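You operate a simulated robot arm through the tools that you are given. There is no shell and no other tool.

The job below is to be done with a simulated robot arm. You get a single attempt, and the scene is never put back.

Task
Put things in order on the work table. At the end: the pink battery stands on top of the brown wooden block; the green flask stands where the red tin stood; the clear jar from the work table stands where the black tape measure stood; the red tin stands where the clear jar stood; the black tape measure is on the white tray; whatever was shut is shut again. Leave all else as you found it, and nothing knocked over.

Only the result counts: the job must be done as asked and must still hold three seconds after the hand-in. Knocking over, shifting, dropping, spilling or breaking anything else fails it.

Robot
A 6-joint arm with a two-finger parallel gripper, fixed in place. Base frame: the origin is on the floor under the middle of its stand, x ahead of it, y to its left, z up; the work surface is at about z = 75. Readings come in cm, rad, newtons and seconds.
With the tool pointing down near the work surface it reaches from about 18 to 64 cm from the base axis. Its first joint turns from -1.152 to 1.152 rad. Payload 2.7 kg.
Tool frame: the origin (TCP) lies between the finger pads and is the grasp point; the fingertips stand 2.3 cm ahead of it; z points along the fingers, y is the line along which they close. The gripper opens to 9.4 cm. The fingers are 3.8 cm wide and 1 cm thick; the gripper's body (5.4 by 9.6 cm) begins 3.9 cm behind the TCP.
Orientation is told as [roll, pitch, yaw] about the base's x, y, z axes, in that order, counted from this pose: with the fingers straight down and closing along the base's y, the tool's x points along the base's -x, its y along +y and its z along -z.

Tools
- The arm moves only by the tool step_arm. Its argument "steps" is a list of rows, each a list of 7 numbers: the shift along the base's x, y, z in mm, then the turn, a rotation vector about the base's x, y, z in rad, then the opening, from 0 (shut) to 1 (fully open). In form: [[tx, ty, tz, ax, ay, az, claw], ...]. A call has 1 to 20 rows; each row shifts and turns the commanded pose from where the row before left it. Each row takes 0.2 s and may step no farther than 5 cm and 0.15 rad from the row before; otherwise, or with a gripper value out of range, the whole call is refused. Where a pose cannot be reached the arm comes as near as it can. A force on the tool above 40 N (or 10 N above the force at the start of the call, whichever is more), or a blocked arm, ends the call early, and 0.2 s more pass. The fingers move at their own pace (about 4.5 cm/s each) and stop on an object; they squeeze with about 32 N. The grip force told is the motor's: it shows also when the fingers shut on nothing. Time passes only in rows, and 0.2 s behind the last, so rows that do not move let the fingers close. The reply holds the time, the measured pose of the TCP, the force on the tool along the base axes, the opening and the grip force, in the units named above and with some noise, with the torque about the TCP (base axes, N m) and any sound that the robot's microphone picked up, and new pictures: "show" is both (left out), scene, wrist or none.
- Cameras (640 x 400 px; columns grow to the right, rows downward): "scene" is fixed at [7.61, -43.72, 139.76]; the picture's right is [0.75, -0.66, 0.00], its down [-0.43, -0.48, -0.76] and it looks along [0.51, 0.57, -0.65] (base axes); focal length 360 px, centre (320, 200). "wrist" rides on the gripper at [8.6, 1.6, -7.4] in the tool frame; the picture's right is [-0.18, 0.98, 0.00], its down [-0.58, -0.11, -0.81] and it looks along [-0.79, -0.15, 0.59] (tool axes); focal length 243 px, centre (320, 200). There is no depth. A picture from a camera that has moved, and an enlarged one, comes with that camera's place and axes in the base frame and with its lens.
- close_up(camera, box): a new picture of the part [left, top, right, bottom] of that camera's present view, enlarged. The clock stands still meanwhile.
- close_job(): hands the job in; it is judged then, once.

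Nothing tells you positions but the pictures and the camera data. Unless the task says otherwise, let go and move clear before handing in.

The tools are called after "Call:" by a JSON object that holds its "op" and its "data". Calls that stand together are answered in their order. step_arm: Moves the arm, as the interface text tells. Its arguments: {"type":"object","properties":{"steps":{"type":"array"},"show":{"type":"string","enum":["both","scene","wrist","none"]}},"required":["steps"]} The other tools are called the same way: close_up (camera, box) takes an enlarged picture of a part of a camera's view; close_job () hands the job in.

At the start:

```text
clock: 0.0
tcp_pos: [29.7, 19.93, 110.82]
ee_rot: [0.0, 0.0, -0.001]
ft_force: [-0.5, 0.6, -0.1]
torque: [0.0, -0.04, 0.04]
grip_width: 9.37
finger_force: 0.0
```

scene: 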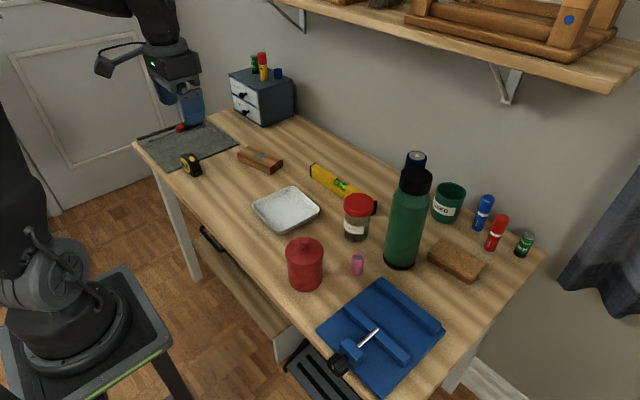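
wrist: 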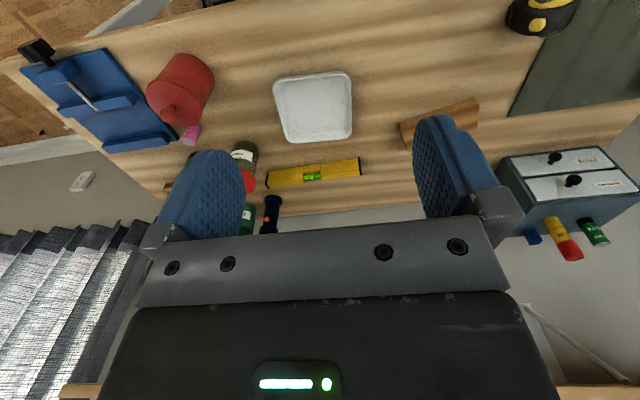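

I see the work table with a red tin, pink battery, clear jar with a red lid, green flask, brown sponge-like/wooden block, white tray, and a black tape measure by the mat. I'll take enlarged views before moving to pin down positions.

Call:
{"op": "close_up", "data": {"camera": "scene", "box": [240, 140, 400, 300]}}

Call:
{"op": "close_up", "data": {"camera": "scene", "box": [370, 140, 550, 300]}}

Call:
{"op": "close_up", "data": {"camera": "scene", "box": [130, 40, 310, 200]}}

Call:
{"op": "close_up", "data": {"camera": "scene", "box": [200, 220, 450, 400]}}

```text
2.50 times, centred on (320, 220) of scene
camera zoom: at [7.61, -43.72, 139.76], right [0.75, -0.66, 0.0], down [-0.43, -0.48, -0.76], along [0.51, 0.57, -0.65], focal length 899 px, centre (320, 150)
```

zoom: 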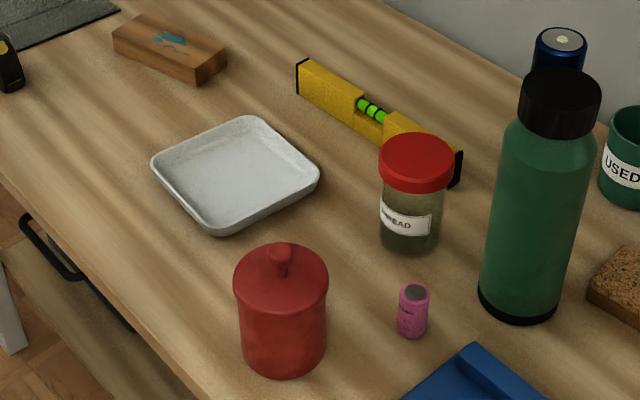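

```text
2.50 times, centred on (460, 220) of scene
camera zoom: at [7.61, -43.72, 139.76], right [0.75, -0.66, 0.0], down [-0.43, -0.48, -0.76], along [0.51, 0.57, -0.65], focal length 899 px, centre (-30, 150)
```

zoom: 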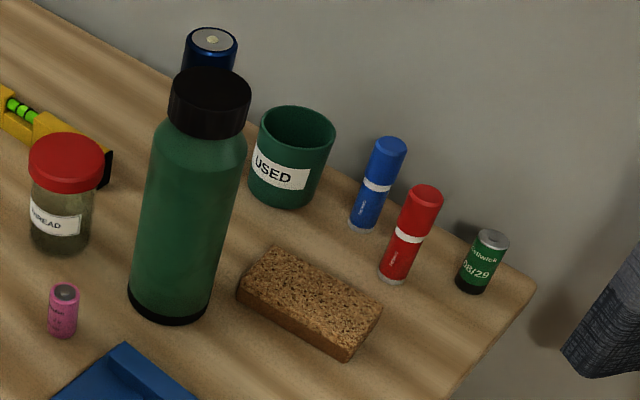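

```text
2.50 times, centred on (220, 120) of scene
camera zoom: at [7.61, -43.72, 139.76], right [0.75, -0.66, 0.0], down [-0.43, -0.48, -0.76], along [0.51, 0.57, -0.65], focal length 899 px, centre (570, 400)
```

zoom: 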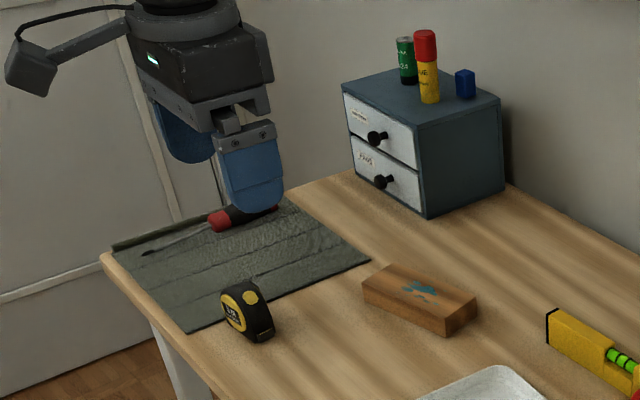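

```text
2.22 times, centred on (325, 310) of scene
camera zoom: at [7.61, -43.72, 139.76], right [0.75, -0.66, 0.0], down [-0.43, -0.48, -0.76], along [0.51, 0.57, -0.65], focal length 799 px, centre (309, -44)
```

zoom: 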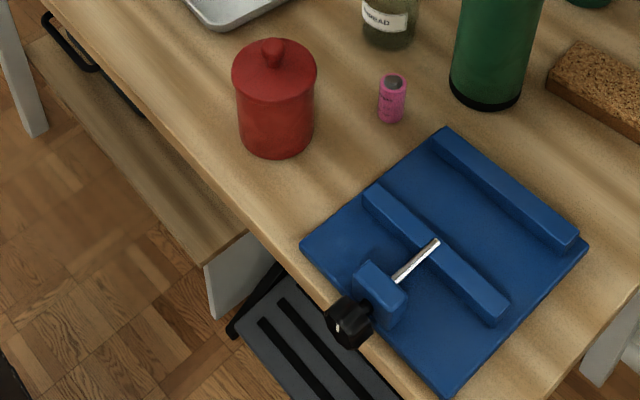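

I take the pieces to be roughly at: red tin (38,-4), pink battery (48,-10), jar (57,-2), flask (59,-14), tray (48,15), wooden block (55,38), tape measure (38,49). Next I turn the wrist camera towards the tape measure and the wooden block for a closer look.

Call:
{"op": "step_arm", "data": {"steps": [[-6, 19, -14, 0, 0, 0.131, 1], [-6, 19, -14, 0, 0, 0.131, 1], [-6, 19, -14, 0, 0, 0.131, 1], [-6, 19, -14, 0, 0, 0.131, 1], [-6, 19, -14, 0, 0, 0.131, 1], [-6, 19, -14, 0, 0, 0.131, 1], [-6, 19, -14, 0, 0, 0.131, 1], [0, 0, 0, 0, 0, 0, 1]]}}

```text
clock: 1.8
tcp_pos: [25.44, 33.08, 100.95]
ee_rot: [0.0, -0.001, 0.921]
ft_force: [0.2, 0.0, -0.6]
torque: [0.01, 0.03, 0.02]
grip_width: 9.41
finger_force: 0.1
camera wrist: at [18.87, 27.15, 108.3], right [-0.67, 0.74, 0.0], down [0.44, 0.4, 0.81], along [0.6, 0.54, -0.59], focal length 243 px, centre (320, 200)
```

scene: 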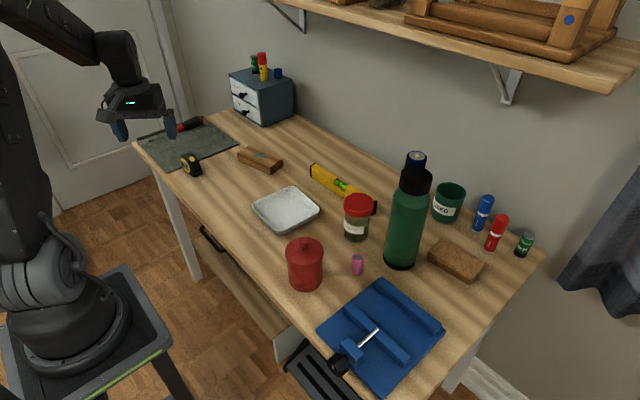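
wrist: 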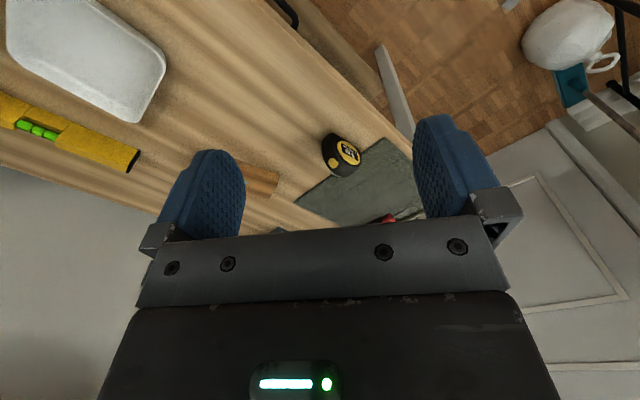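

The wrist camera now sees the tape measure by the mat. I enlarge it in both views to read its orientation.

Call:
{"op": "close_up", "data": {"camera": "wrist", "box": [250, 100, 410, 230]}}

Call:
{"op": "close_up", "data": {"camera": "scene", "box": [160, 130, 300, 200]}}

```text
3.08 times, centred on (330, 165) of wrist
camera zoom: at [18.87, 27.15, 108.3], right [-0.67, 0.74, 0.0], down [0.44, 0.4, 0.81], along [0.6, 0.54, -0.59], focal length 746 px, centre (289, 308)
```

zoom: 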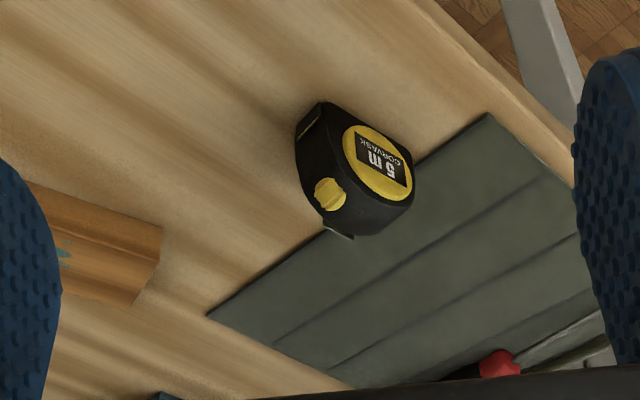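

```text
4.57 times, centred on (230, 165) of scene
camera zoom: at [7.61, -43.72, 139.76], right [0.75, -0.66, 0.0], down [-0.43, -0.48, -0.76], along [0.51, 0.57, -0.65], focal length 1644 px, centre (731, 360)
```

zoom: 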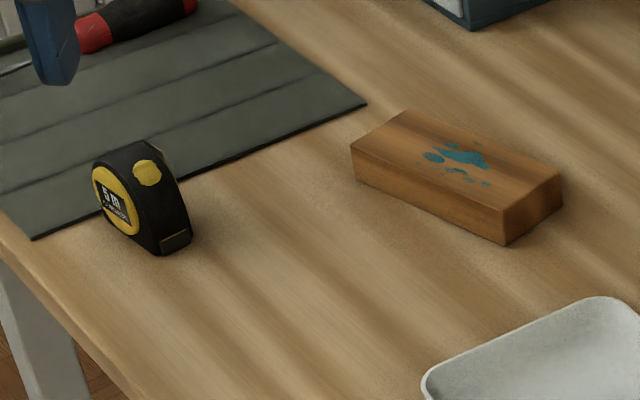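

The tape measure stands upright, about 3 cm thick along x, centred near (38.2, 49.6), with its top near z = 81. I move above it with the fingers turned to close along its thickness and check before going down.

Call:
{"op": "step_arm", "data": {"steps": [[18, 24, -16, 0, 0, 0.127, 1], [18, 24, -16, 0, 0, 0.127, 1], [18, 24, -16, 0, 0, 0.127, 1], [18, 24, -16, 0, 0, 0.127, 1], [18, 24, -16, 0, 0, 0.127, 1], [18, 24, -16, 0, 0, 0.127, 1], [20, 21, -10, 0, 0, 0, 1], [0, 0, 0, 0, 0, 0, 1]]}}

```text
clock: 3.6
tcp_pos: [37.93, 49.46, 90.03]
ee_rot: [0.003, 0.0, 1.68]
ft_force: [-0.9, -0.3, 0.1]
torque: [-0.02, 0.0, 0.01]
grip_width: 9.41
finger_force: 0.1
camera wrist: at [37.34, 40.67, 97.65], right [-1.0, 0.08, 0.0], down [0.05, 0.59, 0.81], along [0.06, 0.8, -0.59], focal length 243 px, centre (320, 200)
```

scene: 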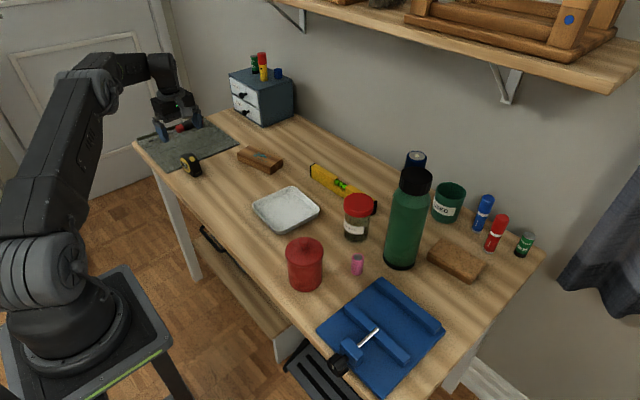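
wrist: 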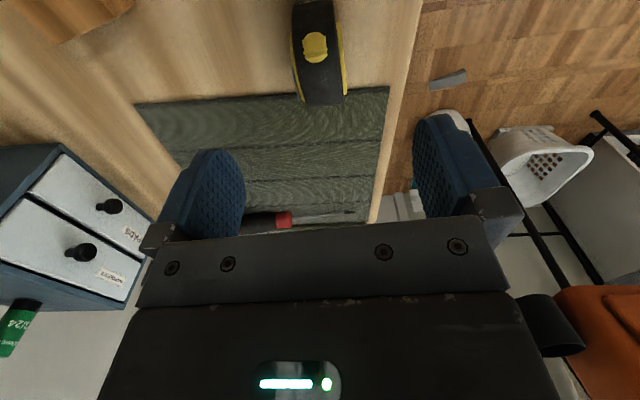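

Call:
{"op": "close_up", "data": {"camera": "wrist", "box": [240, 0, 400, 120]}}

```text
3.33 times, centred on (320, 60) of wrist
camera zoom: at [37.34, 40.67, 97.65], right [-1.0, 0.08, 0.0], down [0.05, 0.59, 0.81], along [0.06, 0.8, -0.59], focal length 809 px, centre (320, 667)
```

zoom: 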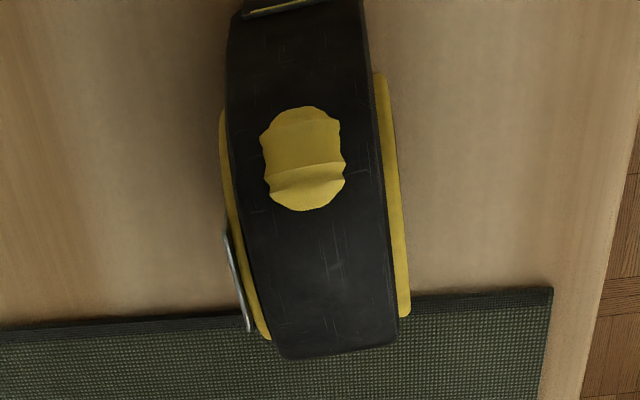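

The fingers straddle the tape measure and its centre is right under the tool. I go down to z ≈ 78.6 and close on it.

Call:
{"op": "step_arm", "data": {"steps": [[0, 0, -30, 0, 0, -0.03, 1], [0, 0, -30, 0, 0, 0, 1], [0, 0, -28, 0, 0, 0, 1], [0, 0, -26, 0, 0, 0, 1], [0, 0, 0, 0, 0, 0, 1]]}}

```text
clock: 4.8
tcp_pos: [37.95, 49.85, 78.79]
ee_rot: [0.0, 0.001, 1.649]
ft_force: [-0.8, -1.3, 0.2]
torque: [0.0, -0.01, -0.02]
grip_width: 9.37
finger_force: 0.0
camera wrist: at [37.02, 41.14, 86.22], right [-0.99, 0.11, 0.0], down [0.06, 0.59, 0.81], along [0.09, 0.8, -0.59], focal length 243 px, centre (320, 200)
```

scene: 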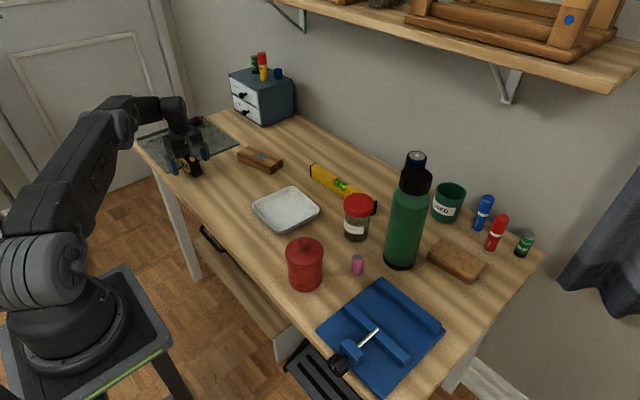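
wrist: 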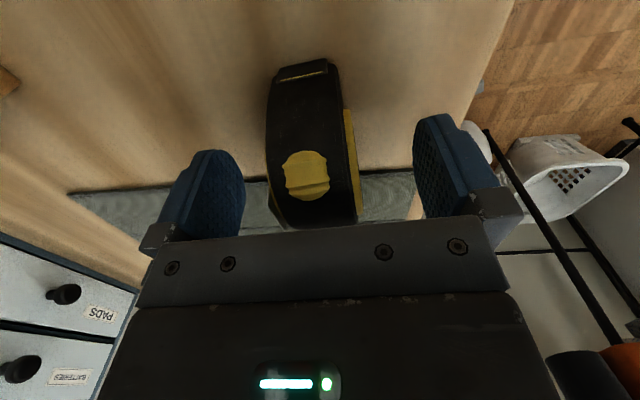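

The tape measure sits between the pads. I close the fingers.

Call:
{"op": "step_arm", "data": {"steps": [[0, 0, 0, 0, 0, 0, 0.2], [0, 0, 0, 0, 0, 0, 0.2], [0, 0, 0, 0, 0, 0, 0.2], [0, 0, 0, 0, 0, 0, 0.2], [0, 0, 0, 0, 0, 0, 0.2]], "show": "wrist"}}

```text
clock: 6.0
tcp_pos: [38.1, 49.89, 78.85]
ee_rot: [0.001, 0.001, 1.65]
ft_force: [0.8, 0.5, 0.4]
torque: [-0.02, -0.07, -0.01]
grip_width: 3.0
finger_force: 31.8
camera wrist: at [37.03, 41.14, 86.26], right [-0.99, 0.11, 0.0], down [0.06, 0.59, 0.81], along [0.09, 0.8, -0.59], focal length 243 px, centre (320, 200)
```

wrist: 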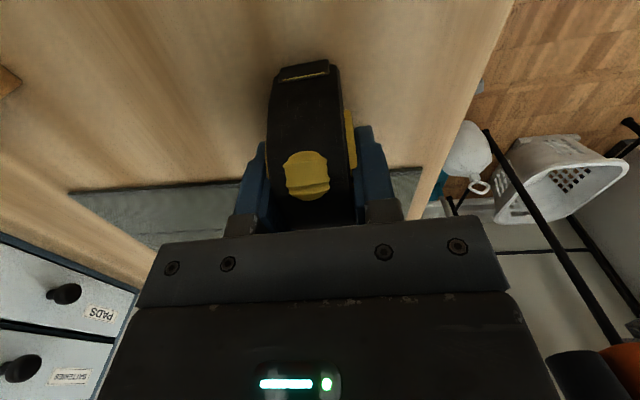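

The grip holds at 3.0 cm width. I lift the tape measure, carry it over to the tray and stop above it to check.

Call:
{"op": "step_arm", "data": {"steps": [[0, 0, 15, 0, 0, 0, 0.2], [0, 0, 30, 0, 0, 0, 0.2], [0, 0, 40, 0, 0, 0, 0.2], [0, 0, 40, 0, 0, 0, 0.2], [10, -35, 0, 0, 0, 0, 0.2], [11, -39, 0, 0, 0, -0.03, 0.2], [11, -39, 0, 0, 0, -0.03, 0.2], [12, -39, 0, 0, 0, -0.03, 0.2], [12, -39, 0, 0, 0, -0.03, 0.2], [12, -39, 0, 0, 0, -0.03, 0.2], [12, -39, 0, 0, 0, 0, 0.2], [12, -39, 0, 0, 0, 0, 0.2], [11, -37, 0, 0, 0, 0, 0.2], [0, 0, 0, 0, 0, 0, 0.2]]}}

```text
clock: 9.0
tcp_pos: [48.52, 15.07, 91.42]
ee_rot: [0.001, 0.0, 1.498]
ft_force: [-0.9, 0.2, -2.8]
torque: [0.0, 0.01, -0.01]
grip_width: 2.97
finger_force: 31.6
camera wrist: at [46.28, 6.53, 98.84], right [-0.97, 0.25, 0.0], down [0.15, 0.57, 0.81], along [0.2, 0.78, -0.59], focal length 243 px, centre (320, 200)
```

scene: 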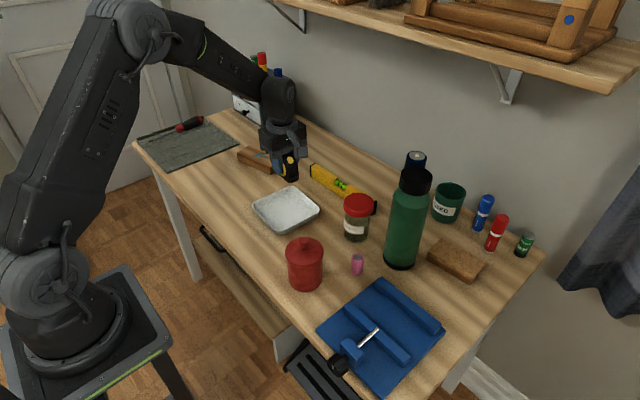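
wrist: 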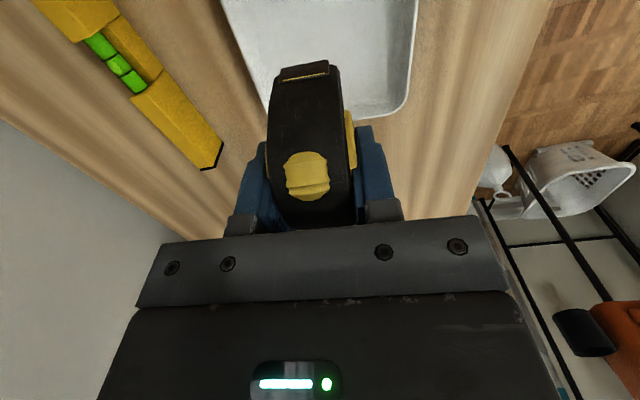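

The tape measure hangs over the tray's middle. I lower it to just above the tray floor.

Call:
{"op": "step_arm", "data": {"steps": [[0, 2, -30, 0, 0, 0, 0.2], [0, 0, -30, 0, 0, 0, 0.2], [0, 0, -30, 0, 0, 0, 0.2], [0, 0, -18, 0, 0, 0, 0.2], [0, 0, -6, 0, 0, 0, 0.2], [0, 0, 0, 0, 0, 0, 0.2]]}}

```text
clock: 10.4
tcp_pos: [48.75, 15.52, 79.94]
ee_rot: [0.001, 0.001, 1.5]
ft_force: [-0.7, -0.6, -2.4]
torque: [0.01, 0.02, 0.01]
grip_width: 2.99
finger_force: 32.2
camera wrist: at [46.4, 6.88, 87.34], right [-0.97, 0.25, 0.0], down [0.15, 0.57, 0.81], along [0.2, 0.78, -0.59], focal length 243 px, centre (320, 200)
```

scene: 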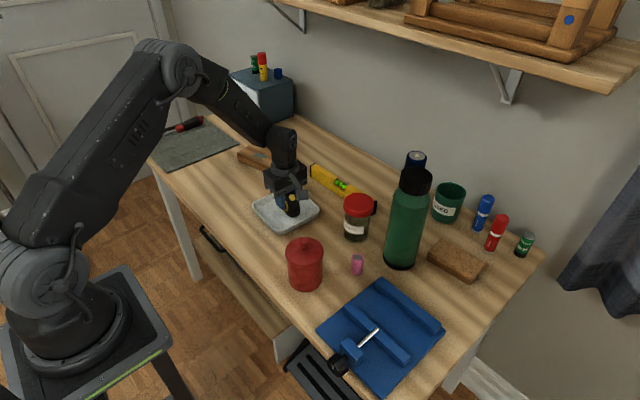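
wrist: 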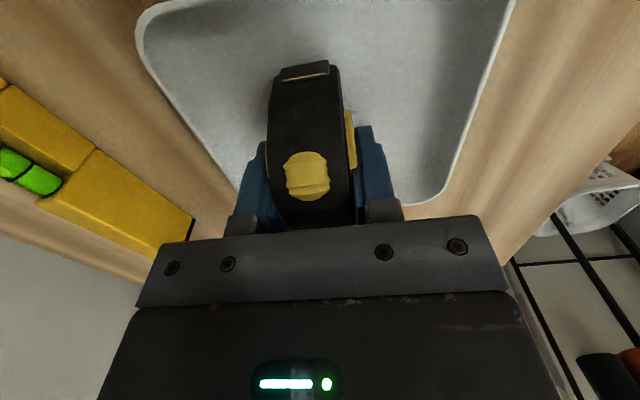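

Tray rim is clear all around the tape measure. I feel my way down in small steps.

Call:
{"op": "step_arm", "data": {"steps": [[0, 0, -2, 0, 0, 0, 0.2], [0, 0, -2, 0, 0, 0, 0.2], [0, 0, 0, 0, 0, 0, 0.2]], "show": "none"}}

Call:
{"op": "close_up", "data": {"camera": "scene", "box": [240, 160, 340, 240]}}

```text
clock: 11.2
tcp_pos: [48.59, 15.45, 79.59]
ee_rot: [-0.001, 0.001, 1.499]
ft_force: [0.0, -0.5, -1.8]
torque: [0.0, 0.0, 0.0]
grip_width: 3.01
finger_force: 31.6
```

```text
5.00 times, centred on (290, 200) of scene
camera zoom: at [7.61, -43.72, 139.76], right [0.75, -0.66, 0.0], down [-0.43, -0.48, -0.76], along [0.51, 0.57, -0.65], focal length 1798 px, centre (470, 200)
```

zoom: 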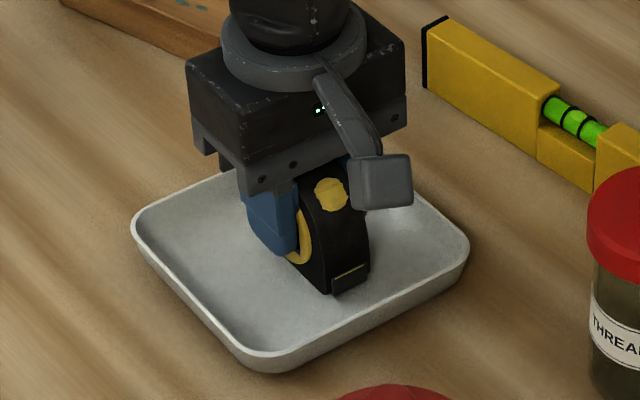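

Call:
{"op": "step_arm", "data": {"steps": [[0, 0, -2, 0, 0, 0, 0.2], [0, 0, -1, 0, 0, 0, 0.2], [0, 0, 0, 0, 0, 0, 0.2]], "show": "none"}}

```text
clock: 12.0
tcp_pos: [48.63, 15.36, 79.34]
ee_rot: [0.0, 0.001, 1.5]
ft_force: [0.6, 0.8, -2.0]
torque: [-0.01, 0.0, 0.0]
grip_width: 2.99
finger_force: 31.8
```

The tape measure still hangs free (about -2 N), just above the tray floor. I lower it a little further.

Call:
{"op": "step_arm", "data": {"steps": [[0, 0, -1.5, 0, 0, 0, 0.2], [0, 0, -1.5, 0, 0, 0, 0.2], [0, 0, 0, 0, 0, 0, 0.2]], "show": "none"}}

```text
clock: 12.8
tcp_pos: [48.65, 15.33, 79.23]
ee_rot: [-0.003, -0.001, 1.499]
ft_force: [-5.6, -6.5, 26.5]
torque: [-0.31, -0.09, -0.09]
grip_width: 2.99
finger_force: 31.7
```

Contact: the tape measure rests on the tray. I back off a touch, open moderately and rise.

Call:
{"op": "step_arm", "data": {"steps": [[0, 0, 1.2, 0, 0, 0, 0.2], [0, 0, 0, 0, 0, 0, 0.35], [0, 0, 0, 0, 0, 0, 0.5], [0, 0, 0, 0, 0, 0, 0.6], [0, 0, 0, 0, 0, 0, 0.6], [0, 0, 20, 0, 0, 0, 0.6], [0, 0, 40, 0, 0, 0, 0.6], [0, 0, 40, 0, 0, 0, 0.8], [0, 0, 30, 0, 0, 0, 1], [0, 0, 0, 0, 0, 0, 1]]}}

```text
clock: 15.0
tcp_pos: [48.39, 15.35, 92.22]
ee_rot: [0.002, -0.002, 1.498]
ft_force: [-0.6, -0.5, -0.6]
torque: [-0.01, 0.01, 0.0]
grip_width: 9.38
finger_force: 0.1
camera wrist: at [46.12, 6.82, 99.69], right [-0.97, 0.25, 0.0], down [0.15, 0.57, 0.81], along [0.2, 0.78, -0.59], focal length 243 px, centre (320, 200)
```

scene: 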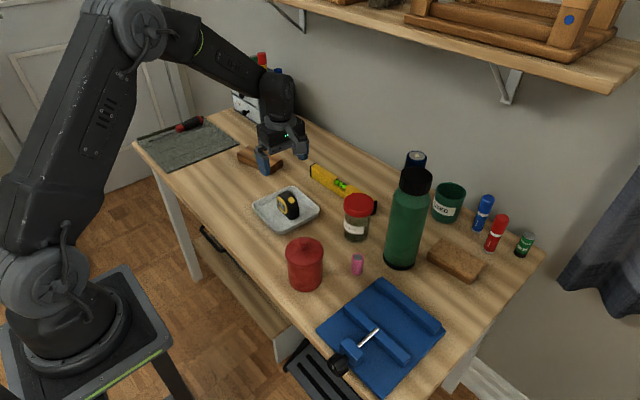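
wrist: 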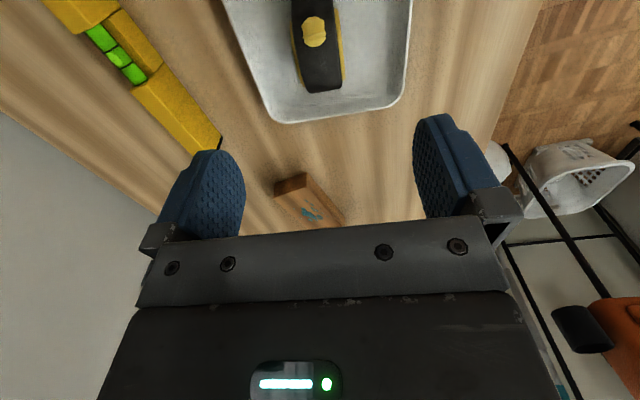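

The tape measure stands in the tray. Next I turn the wrist camera towards the jar, flask, tin and battery to measure them from above.

Call:
{"op": "step_arm", "data": {"steps": [[-6, -17, 15, 0, 0, -0.15, 1], [-6, -17, 15, 0, 0, -0.15, 1], [-6, -17, 15, 0, 0, -0.15, 1], [-6, -17, 15, 0, 0, -0.15, 1], [-6, -17, 15, 0, 0, -0.15, 1], [-6, -17, 10, 0, 0, -0.15, 1], [-6, -17, 10, 0, 0, -0.15, 1], [-6, -17, 5, 0, 0, -0.15, 1], [-6, -17, 0, 0, 0, -0.15, 1], [-6, -17, 0, 0, 0, -0.148, 1], [0, 0, 0, 0, 0, 0, 1]]}}

```text
clock: 17.4
tcp_pos: [42.58, -1.54, 101.88]
ee_rot: [0.0, -0.001, 0.001]
ft_force: [0.3, -0.5, 0.2]
torque: [-0.02, -0.03, 0.01]
grip_width: 9.41
finger_force: 0.0
camera wrist: at [33.9, -0.06, 109.4], right [0.18, 0.98, 0.0], down [0.58, -0.11, 0.81], along [0.79, -0.15, -0.59], focal length 243 px, centre (320, 200)
```

scene: 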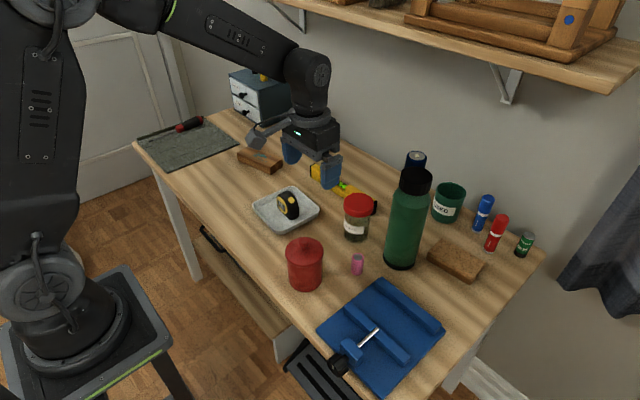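
wrist: 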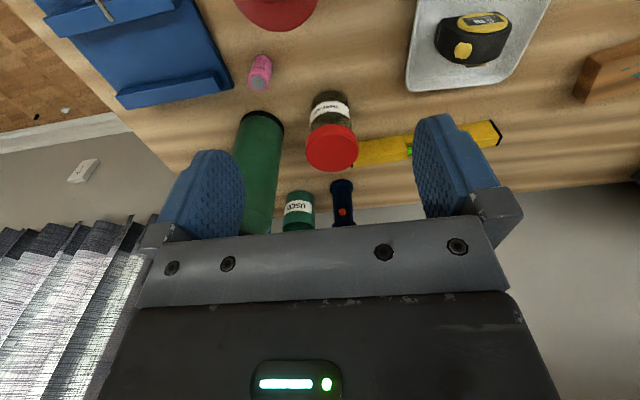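

Call:
{"op": "close_up", "data": {"camera": "wrist", "box": [220, 40, 420, 190]}}

Call:
{"op": "close_up", "data": {"camera": "wrist", "box": [200, 0, 360, 120]}}

```text
2.67 times, centred on (320, 115) of wrist
camera zoom: at [33.9, -0.06, 109.4], right [0.18, 0.98, 0.0], down [0.58, -0.11, 0.81], along [0.79, -0.15, -0.59], focal length 647 px, centre (320, 427)
```

zoom: 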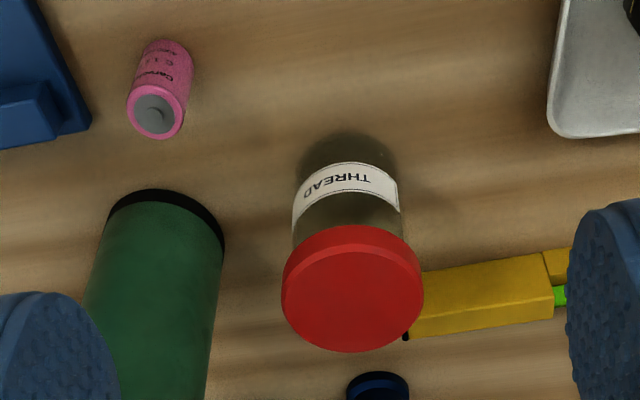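

```text
3.33 times, centred on (280, 60) of wrist
camera zoom: at [33.9, -0.06, 109.4], right [0.18, 0.98, 0.0], down [0.58, -0.11, 0.81], along [0.79, -0.15, -0.59], focal length 809 px, centre (453, 667)
```

zoom: 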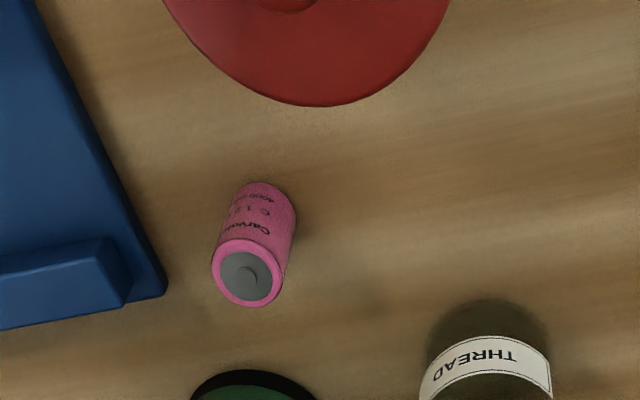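

The jar centre comes out near (56.5, -2.2), lid top about z = 84.5; the flask is clear to its side by over 2 cm. I move over the jar with the fingers closing along y.

Call:
{"op": "step_arm", "data": {"steps": [[35, -2, -20, 0, 0, 0, 1], [35, -2, -20, 0, 0, 0, 1], [35, -2, -20, 0, 0, 0, 1], [34, -1, -20, 0, 0, 0, 1], [0, 0, 0, 0, 0, 0, 1]]}}

```text
clock: 18.6
tcp_pos: [56.58, -2.36, 94.07]
ee_rot: [-0.001, 0.001, 0.002]
ft_force: [-0.6, -0.4, -0.1]
torque: [0.01, 0.03, -0.04]
grip_width: 9.39
finger_force: 0.1
camera wrist: at [47.86, -0.83, 101.45], right [0.18, 0.98, 0.0], down [0.58, -0.11, 0.81], along [0.79, -0.15, -0.59], focal length 243 px, centre (320, 200)
```

scene: 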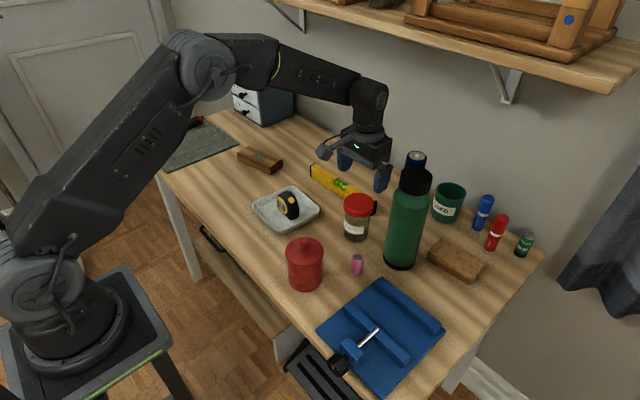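
wrist: 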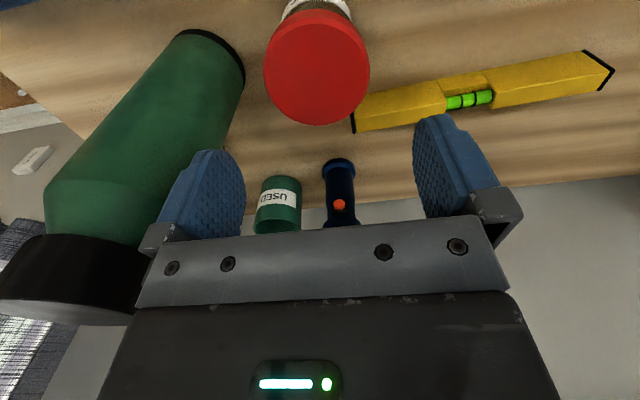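

The jar lid is centred between the fingers. I go down to grip it at about z = 82.

Call:
{"op": "step_arm", "data": {"steps": [[-2, 0, -30, 0, 0, 0, 1], [0, 0, -30, 0, 0, 0, 1], [0, 0, -30, 0, 0, 0, 1], [0, 0, -20, 0, 0, 0, 1], [0, 0, -10, 0, 0, 0, 1], [0, 0, 0, 0, 0, 0, 1]]}}

```text
clock: 20.0
tcp_pos: [56.43, -2.6, 82.2]
ee_rot: [0.001, -0.001, 0.001]
ft_force: [0.2, -0.5, -0.1]
torque: [0.0, -0.04, 0.03]
grip_width: 9.4
finger_force: 0.1
camera wrist: at [47.73, -0.95, 89.64], right [0.18, 0.98, 0.0], down [0.58, -0.11, 0.81], along [0.79, -0.15, -0.59], focal length 243 px, centre (320, 200)
```

scene: 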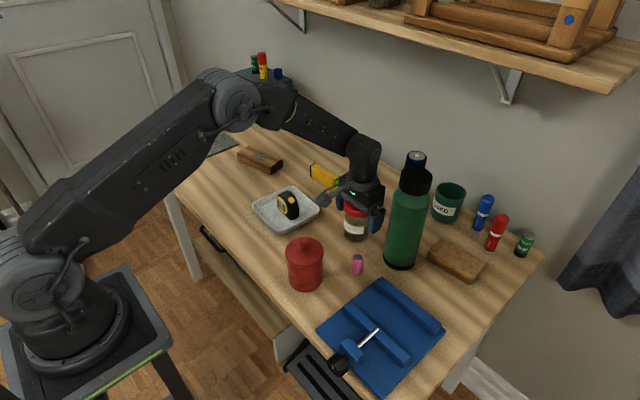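
wrist: 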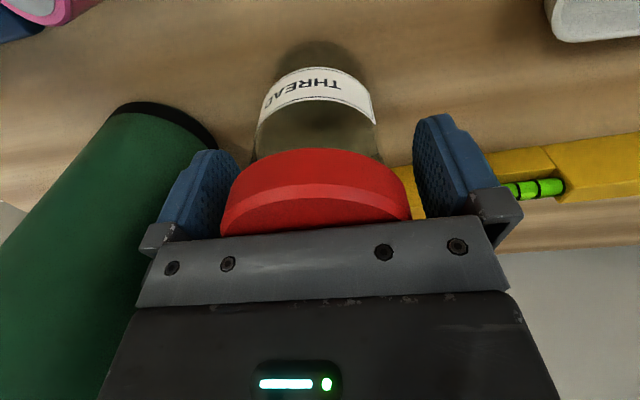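

Call:
{"op": "step_arm", "data": {"steps": [[0, 0, 0, 0, 0, 0, 0.65], [0, 0, 0, 0, 0, 0, 0.65], [0, 0, 0, 0, 0, 0, 0.6], [0, 0, 0, 0, 0, 0, 0.6]], "show": "wrist"}}

```text
clock: 21.0
tcp_pos: [56.33, -2.47, 82.2]
ee_rot: [0.0, -0.001, 0.002]
ft_force: [-0.8, -0.3, -0.5]
torque: [-0.02, -0.04, -0.02]
grip_width: 6.98
finger_force: 32.1
camera wrist: at [47.72, -0.95, 89.65], right [0.18, 0.98, 0.0], down [0.58, -0.11, 0.81], along [0.79, -0.15, -0.59], focal length 243 px, centre (320, 200)
```

wrist: 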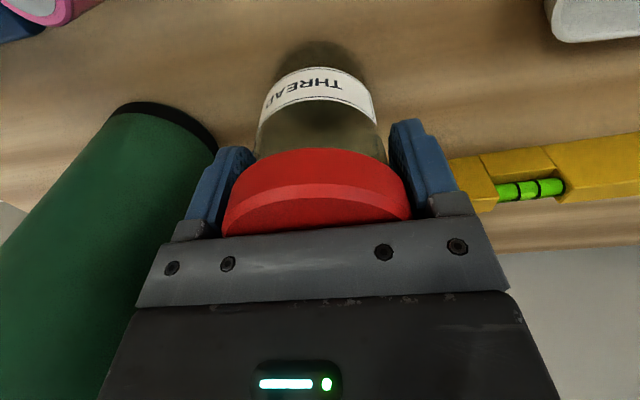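

The grip reads 7.0 cm on the lid. I lift a little to check that jar and lid come up together.

Call:
{"op": "step_arm", "data": {"steps": [[0, 0, 5, 0, 0, 0, 0.55], [0, 0, 15, 0, 0, 0, 0.55], [0, 0, 20, 0, 0, 0, 0.55], [0, 0, 0, 0, 0, 0, 0.55]]}}

Call:
{"op": "close_up", "data": {"camera": "scene", "box": [300, 150, 420, 280]}}

```text
clock: 22.0
tcp_pos: [56.11, -2.14, 85.99]
ee_rot: [0.0, 0.0, 0.0]
ft_force: [0.4, -0.1, -0.6]
torque: [0.0, 0.0, 0.02]
grip_width: 7.01
finger_force: 31.6
camera wrist: at [47.47, -0.66, 93.45], right [0.18, 0.98, 0.0], down [0.58, -0.11, 0.81], along [0.79, -0.15, -0.59], focal length 243 px, centre (320, 200)
```

scene: 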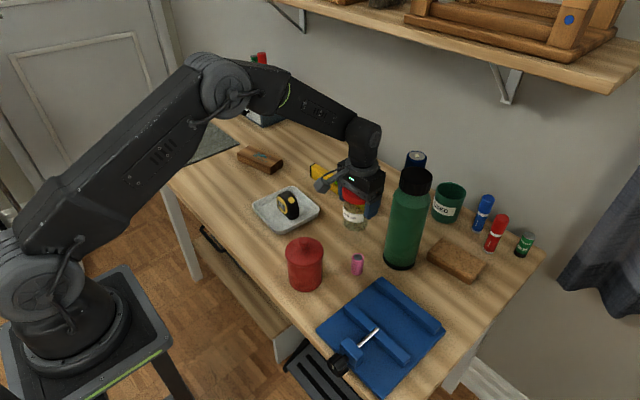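
wrist: 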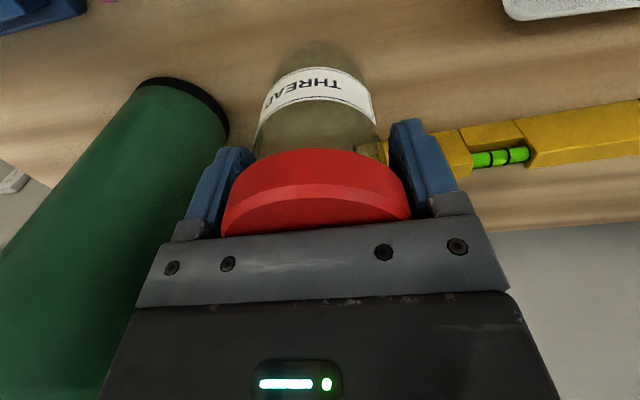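

```text
3.08 times, centred on (360, 215) of scene
camera zoom: at [7.61, -43.72, 139.76], right [0.75, -0.66, 0.0], down [-0.43, -0.48, -0.76], along [0.51, 0.57, -0.65], focal length 1107 px, centre (197, 154)
```

zoom: 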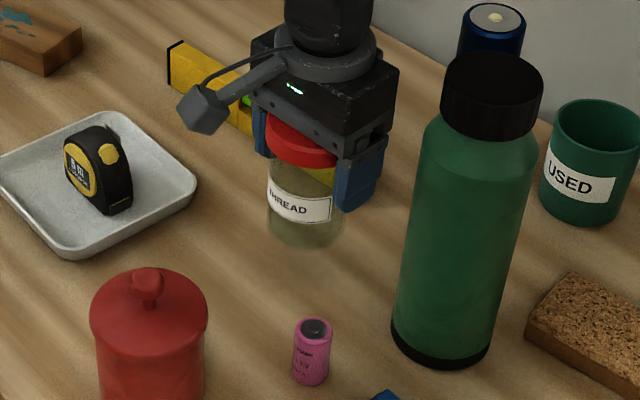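

Jar and lid rise together as one piece. I carry it high over to the tape measure's old spot at (38.0, 49.4).

Call:
{"op": "step_arm", "data": {"steps": [[0, 0, 40, 0, 0, 0, 0.55], [0, 0, 40, 0, 0, 0, 0.55], [0, 0, 40, 0, 0, 0, 0.55], [-10, 28, 0, 0, 0, 0.05, 0.55], [-15, 43, 0, 0, 0, 0.075, 0.55], [-15, 43, 0, 0, 0, 0.075, 0.55], [-15, 43, 0, 0, 0, 0.075, 0.55], [-15, 43, 0, 0, 0, 0.075, 0.55], [-15, 43, 0, 0, 0, 0.075, 0.55], [-15, 43, 0, 0, 0, 0.075, 0.55], [-15, 43, 0, 0, 0, 0.075, 0.55], [-15, 43, 0, 0, 0, 0.075, 0.55], [-15, 43, 0, 0, 0, 0.075, 0.55], [-15, 43, 0, 0, 0, 0.075, 0.55], [-15, 43, -20, 0, 0, 0.075, 0.55], [-6, 20, -20, 0, 0, 0.075, 0.55], [0, 0, -20, 0, 0, 0, 0.55], [0, 0, 0, 0, 0, 0, 0.55]]}}

```text
clock: 25.8
tcp_pos: [38.08, 49.88, 92.2]
ee_rot: [0.001, 0.0, 0.953]
ft_force: [0.0, -0.5, -0.5]
torque: [-0.04, 0.0, 0.0]
grip_width: 7.02
finger_force: 32.3
camera wrist: at [31.78, 43.85, 99.61], right [-0.69, 0.72, 0.0], down [0.43, 0.41, 0.81], along [0.58, 0.56, -0.59], focal length 243 px, centre (320, 200)
```

scene: 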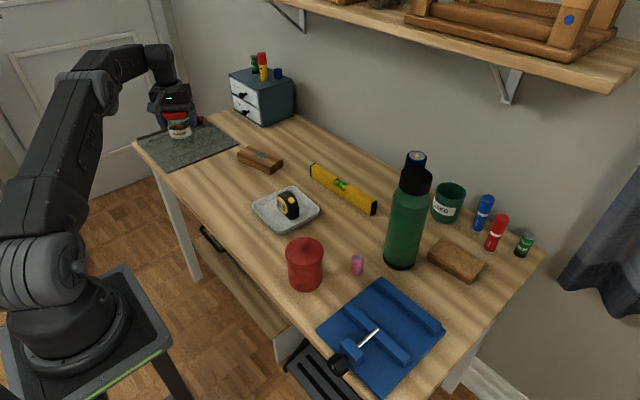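
wrist: 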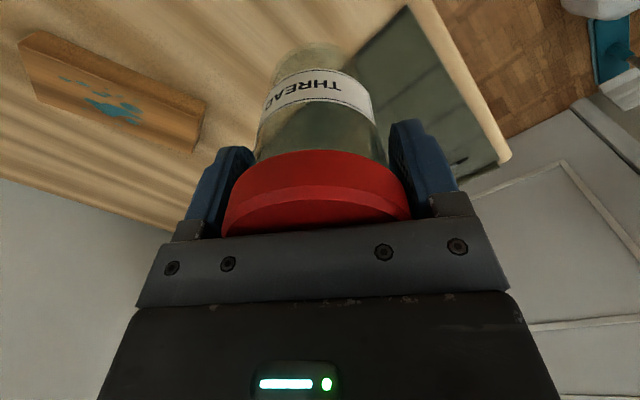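

I trim y by -4 mm and lower the jar to just above the table.

Call:
{"op": "step_arm", "data": {"steps": [[0, -4, -25, 0, 0, 0, 0.55], [0, 0, -30, 0, 0, 0, 0.55], [0, 0, -25, 0, 0, 0, 0.55], [0, 0, -13, 0, 0, 0, 0.55], [0, 0, -3, 0, 0, 0, 0.55], [0, 0, 0, 0, 0, 0, 0.55]]}}

Call:
{"op": "close_up", "data": {"camera": "scene", "box": [130, 80, 230, 190]}}

```text
clock: 27.2
tcp_pos: [38.02, 49.45, 82.65]
ee_rot: [0.002, 0.001, 0.953]
ft_force: [-0.5, -1.1, -1.3]
torque: [-0.01, 0.01, 0.01]
grip_width: 6.99
finger_force: 32.1
camera wrist: at [31.8, 43.24, 90.03], right [-0.69, 0.72, 0.0], down [0.43, 0.41, 0.81], along [0.58, 0.56, -0.59], focal length 243 px, centre (320, 200)
```

scene: 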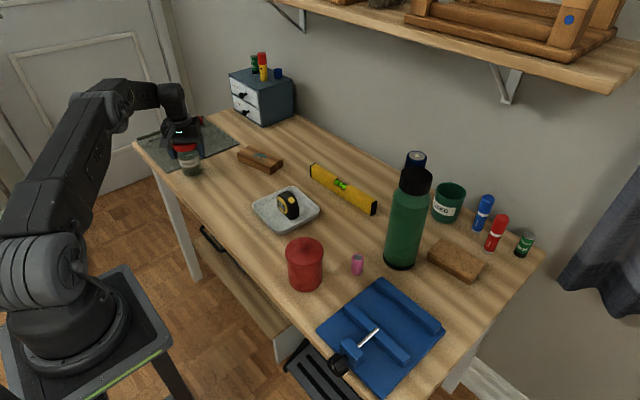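
wrist: 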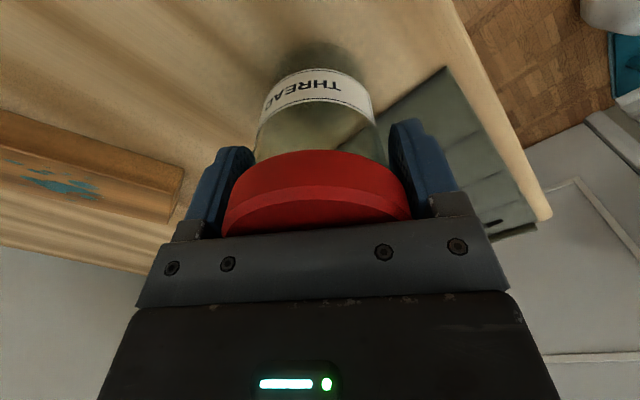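

```text
3.64 times, centred on (180, 135) of scene
camera zoom: at [7.61, -43.72, 139.76], right [0.75, -0.66, 0.0], down [-0.43, -0.48, -0.76], along [0.51, 0.57, -0.65], focal length 1308 px, centre (829, 436)
```

zoom: 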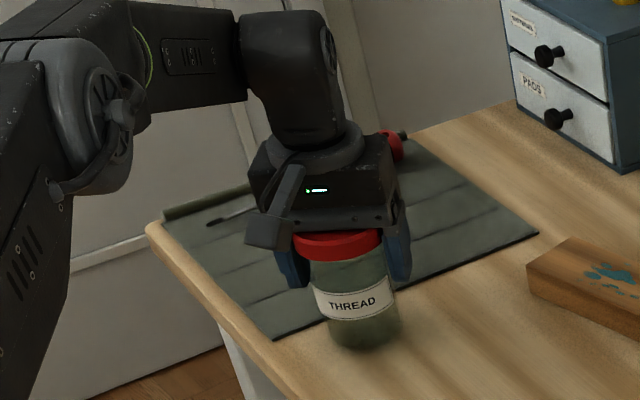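

The jar is lined up over the old tape spot. I feel for the table in small steps.

Call:
{"op": "step_arm", "data": {"steps": [[0, 0, -1.5, 0, 0, 0, 0.55], [0, 0, -1.5, 0, 0, 0, 0.55], [0, 0, 0, 0, 0, 0, 0.55]], "show": "none"}}

```text
clock: 28.0
tcp_pos: [38.13, 49.4, 82.29]
ee_rot: [0.0, -0.001, 0.952]
ft_force: [-0.7, -0.6, -1.3]
torque: [-0.01, 0.02, 0.0]
grip_width: 6.97
finger_force: 31.8
```

Call:
{"op": "step_arm", "data": {"steps": [[0, 0, -1, 0, 0, 0, 0.55], [0, 0, -1, 0, 0, 0, 0.55], [0, 0, 0, 0, 0, 0, 0.55]], "show": "none"}}

```text
clock: 28.8
tcp_pos: [38.28, 49.51, 82.09]
ee_rot: [0.001, -0.004, 0.951]
ft_force: [-0.4, -2.5, 8.8]
torque: [-0.15, 0.03, 0.01]
grip_width: 7.01
finger_force: 31.7
```

Light contact: the jar is on the table. I open the fingers and rise straight up.

Call:
{"op": "step_arm", "data": {"steps": [[0, 0, 0.5, 0, 0, 0, 0.65], [0, 0, 0, 0, 0, 0, 0.8], [0, 0, 0, 0, 0, 0, 0.95], [0, 0, 0, 0, 0, 0, 1], [0, 0, 0, 0, 0, 0, 1], [0, 0, 20, 0, 0, 0, 1], [0, 0, 40, 0, 0, 0, 1], [0, 0, 40, 0, 0, 0, 1], [0, 0, 40, 0, 0, 0, 1], [0, 0, 0, 0, 0, 0, 1]]}}

Call:
{"op": "close_up", "data": {"camera": "scene", "box": [130, 80, 230, 190]}}

Call:
{"op": "close_up", "data": {"camera": "wrist", "box": [0, 0, 420, 250]}}

```text
clock: 31.0
tcp_pos: [37.75, 49.37, 96.33]
ee_rot: [0.002, 0.0, 0.953]
ft_force: [0.7, 0.9, -0.1]
torque: [0.01, -0.01, 0.02]
grip_width: 9.38
finger_force: 0.0
camera wrist: at [31.47, 43.28, 103.76], right [-0.69, 0.72, 0.0], down [0.43, 0.41, 0.81], along [0.58, 0.56, -0.59], focal length 243 px, centre (320, 200)
```

scene: 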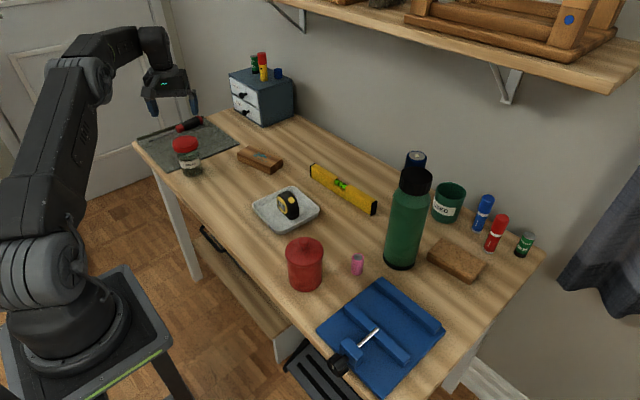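
wrist: 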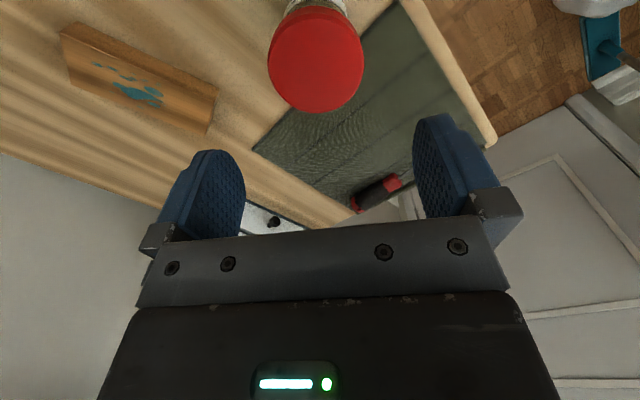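

```text
3.64 times, centred on (180, 135) of scene
camera zoom: at [7.61, -43.72, 139.76], right [0.75, -0.66, 0.0], down [-0.43, -0.48, -0.76], along [0.51, 0.57, -0.65], focal length 1308 px, centre (829, 436)
```

zoom: 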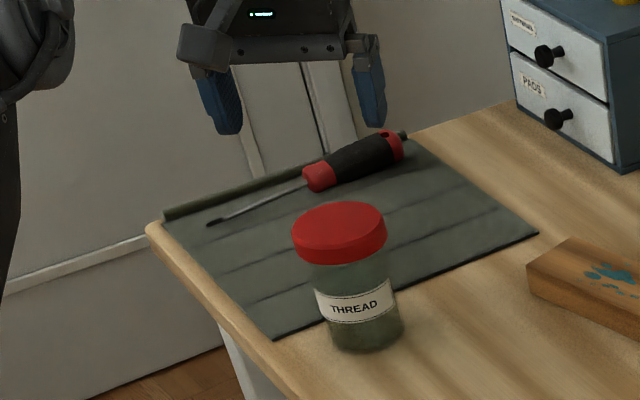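

```text
1.52 times, centred on (210, 125) of wrist
camera zoom: at [31.47, 43.28, 103.76], right [-0.69, 0.72, 0.0], down [0.43, 0.41, 0.81], along [0.58, 0.56, -0.59], focal length 370 px, centre (488, 314)
```

zoom: 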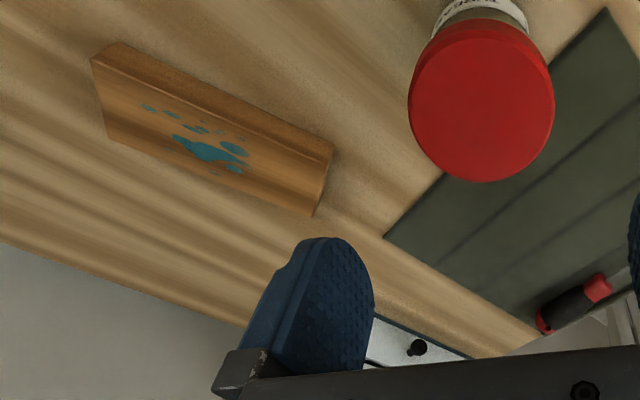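

The jar stands upright on the tape's old spot, and the block comes out at about centre (55.6, 39.6), top z ≈ 78.4. Next I move the camera to look at the red tin and judge how its lid and body can be gripped.

Call:
{"op": "step_arm", "data": {"steps": [[-9, -42, 0, 0, 0, -0.0733, 1], [-9, -42, 0, 0, 0, -0.0733, 1], [-9, -42, 0, 0, 0, -0.0733, 1], [-9, -42, 0, 0, 0, -0.0733, 1], [-9, -42, 0, 0, 0, -0.0733, 1], [-9, -42, 0, 0, 0, -0.0733, 1], [-9, -42, 0, 0, 0, -0.0733, 1], [-9, -42, 0, 0, 0, -0.0733, 1], [-9, -42, 0, 0, 0, -0.0733, 1], [-9, -42, 0, 0, 0, -0.0733, 1], [-9, -42, 0, 0, 0, -0.0733, 1], [-9, -42, 0, 0, 0, -0.0733, 1], [-9, -42, 0, 0, 0, -0.0733, 1], [0, 0, 0, 0, 0, 0, 1]]}}

Call:
{"op": "close_up", "data": {"camera": "wrist", "box": [200, 20, 440, 220]}}

Call:
{"op": "close_up", "data": {"camera": "scene", "box": [265, 225, 345, 305]}}

```text
clock: 34.0
tcp_pos: [26.33, -5.33, 95.99]
ee_rot: [0.001, 0.001, -0.001]
ft_force: [-0.5, -0.9, 0.0]
torque: [0.01, 0.02, 0.01]
grip_width: 9.38
finger_force: 0.1
camera wrist: at [17.65, -3.81, 103.35], right [0.18, 0.98, 0.0], down [0.58, -0.11, 0.81], along [0.79, -0.15, -0.59], focal length 243 px, centre (320, 200)
```

scene: 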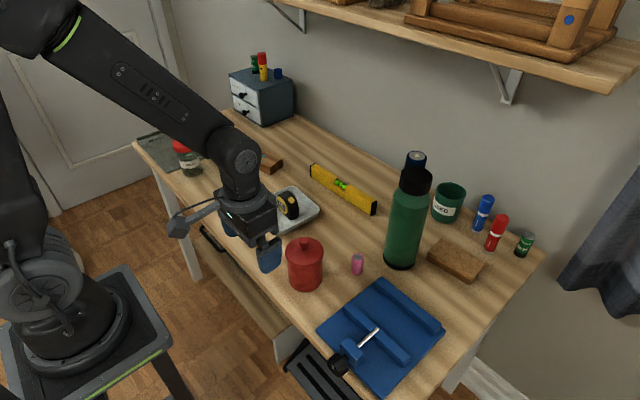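
wrist: 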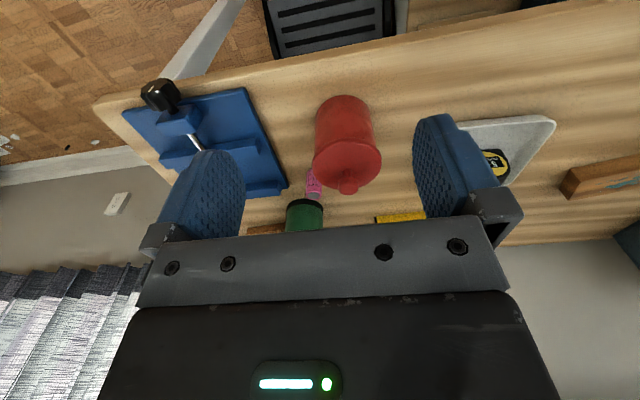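

```text
2.00 times, centred on (320, 120) of wrist
camera zoom: at [17.65, -3.81, 103.35], right [0.18, 0.98, 0.0], down [0.58, -0.11, 0.81], along [0.79, -0.15, -0.59], focal length 485 px, centre (320, 360)
```

zoom: 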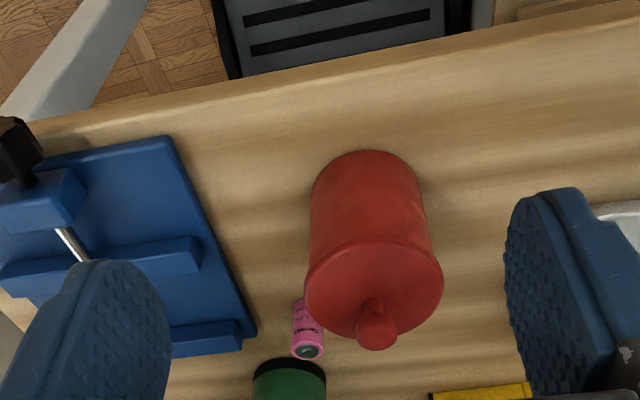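

```text
5.00 times, centred on (305, 265) of scene
camera zoom: at [7.61, -43.72, 139.76], right [0.75, -0.66, 0.0], down [-0.43, -0.48, -0.76], along [0.51, 0.57, -0.65], focal length 1798 px, centre (395, -125)
```

zoom: 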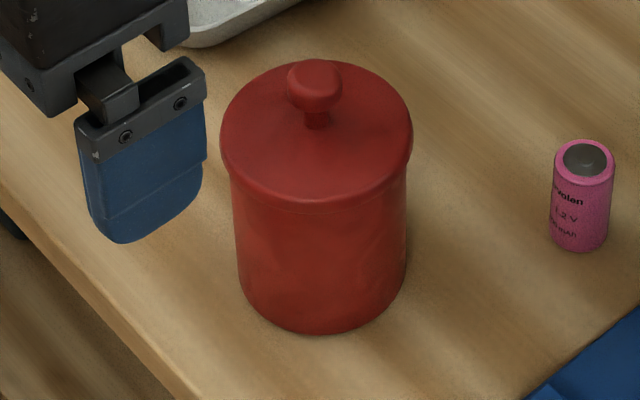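

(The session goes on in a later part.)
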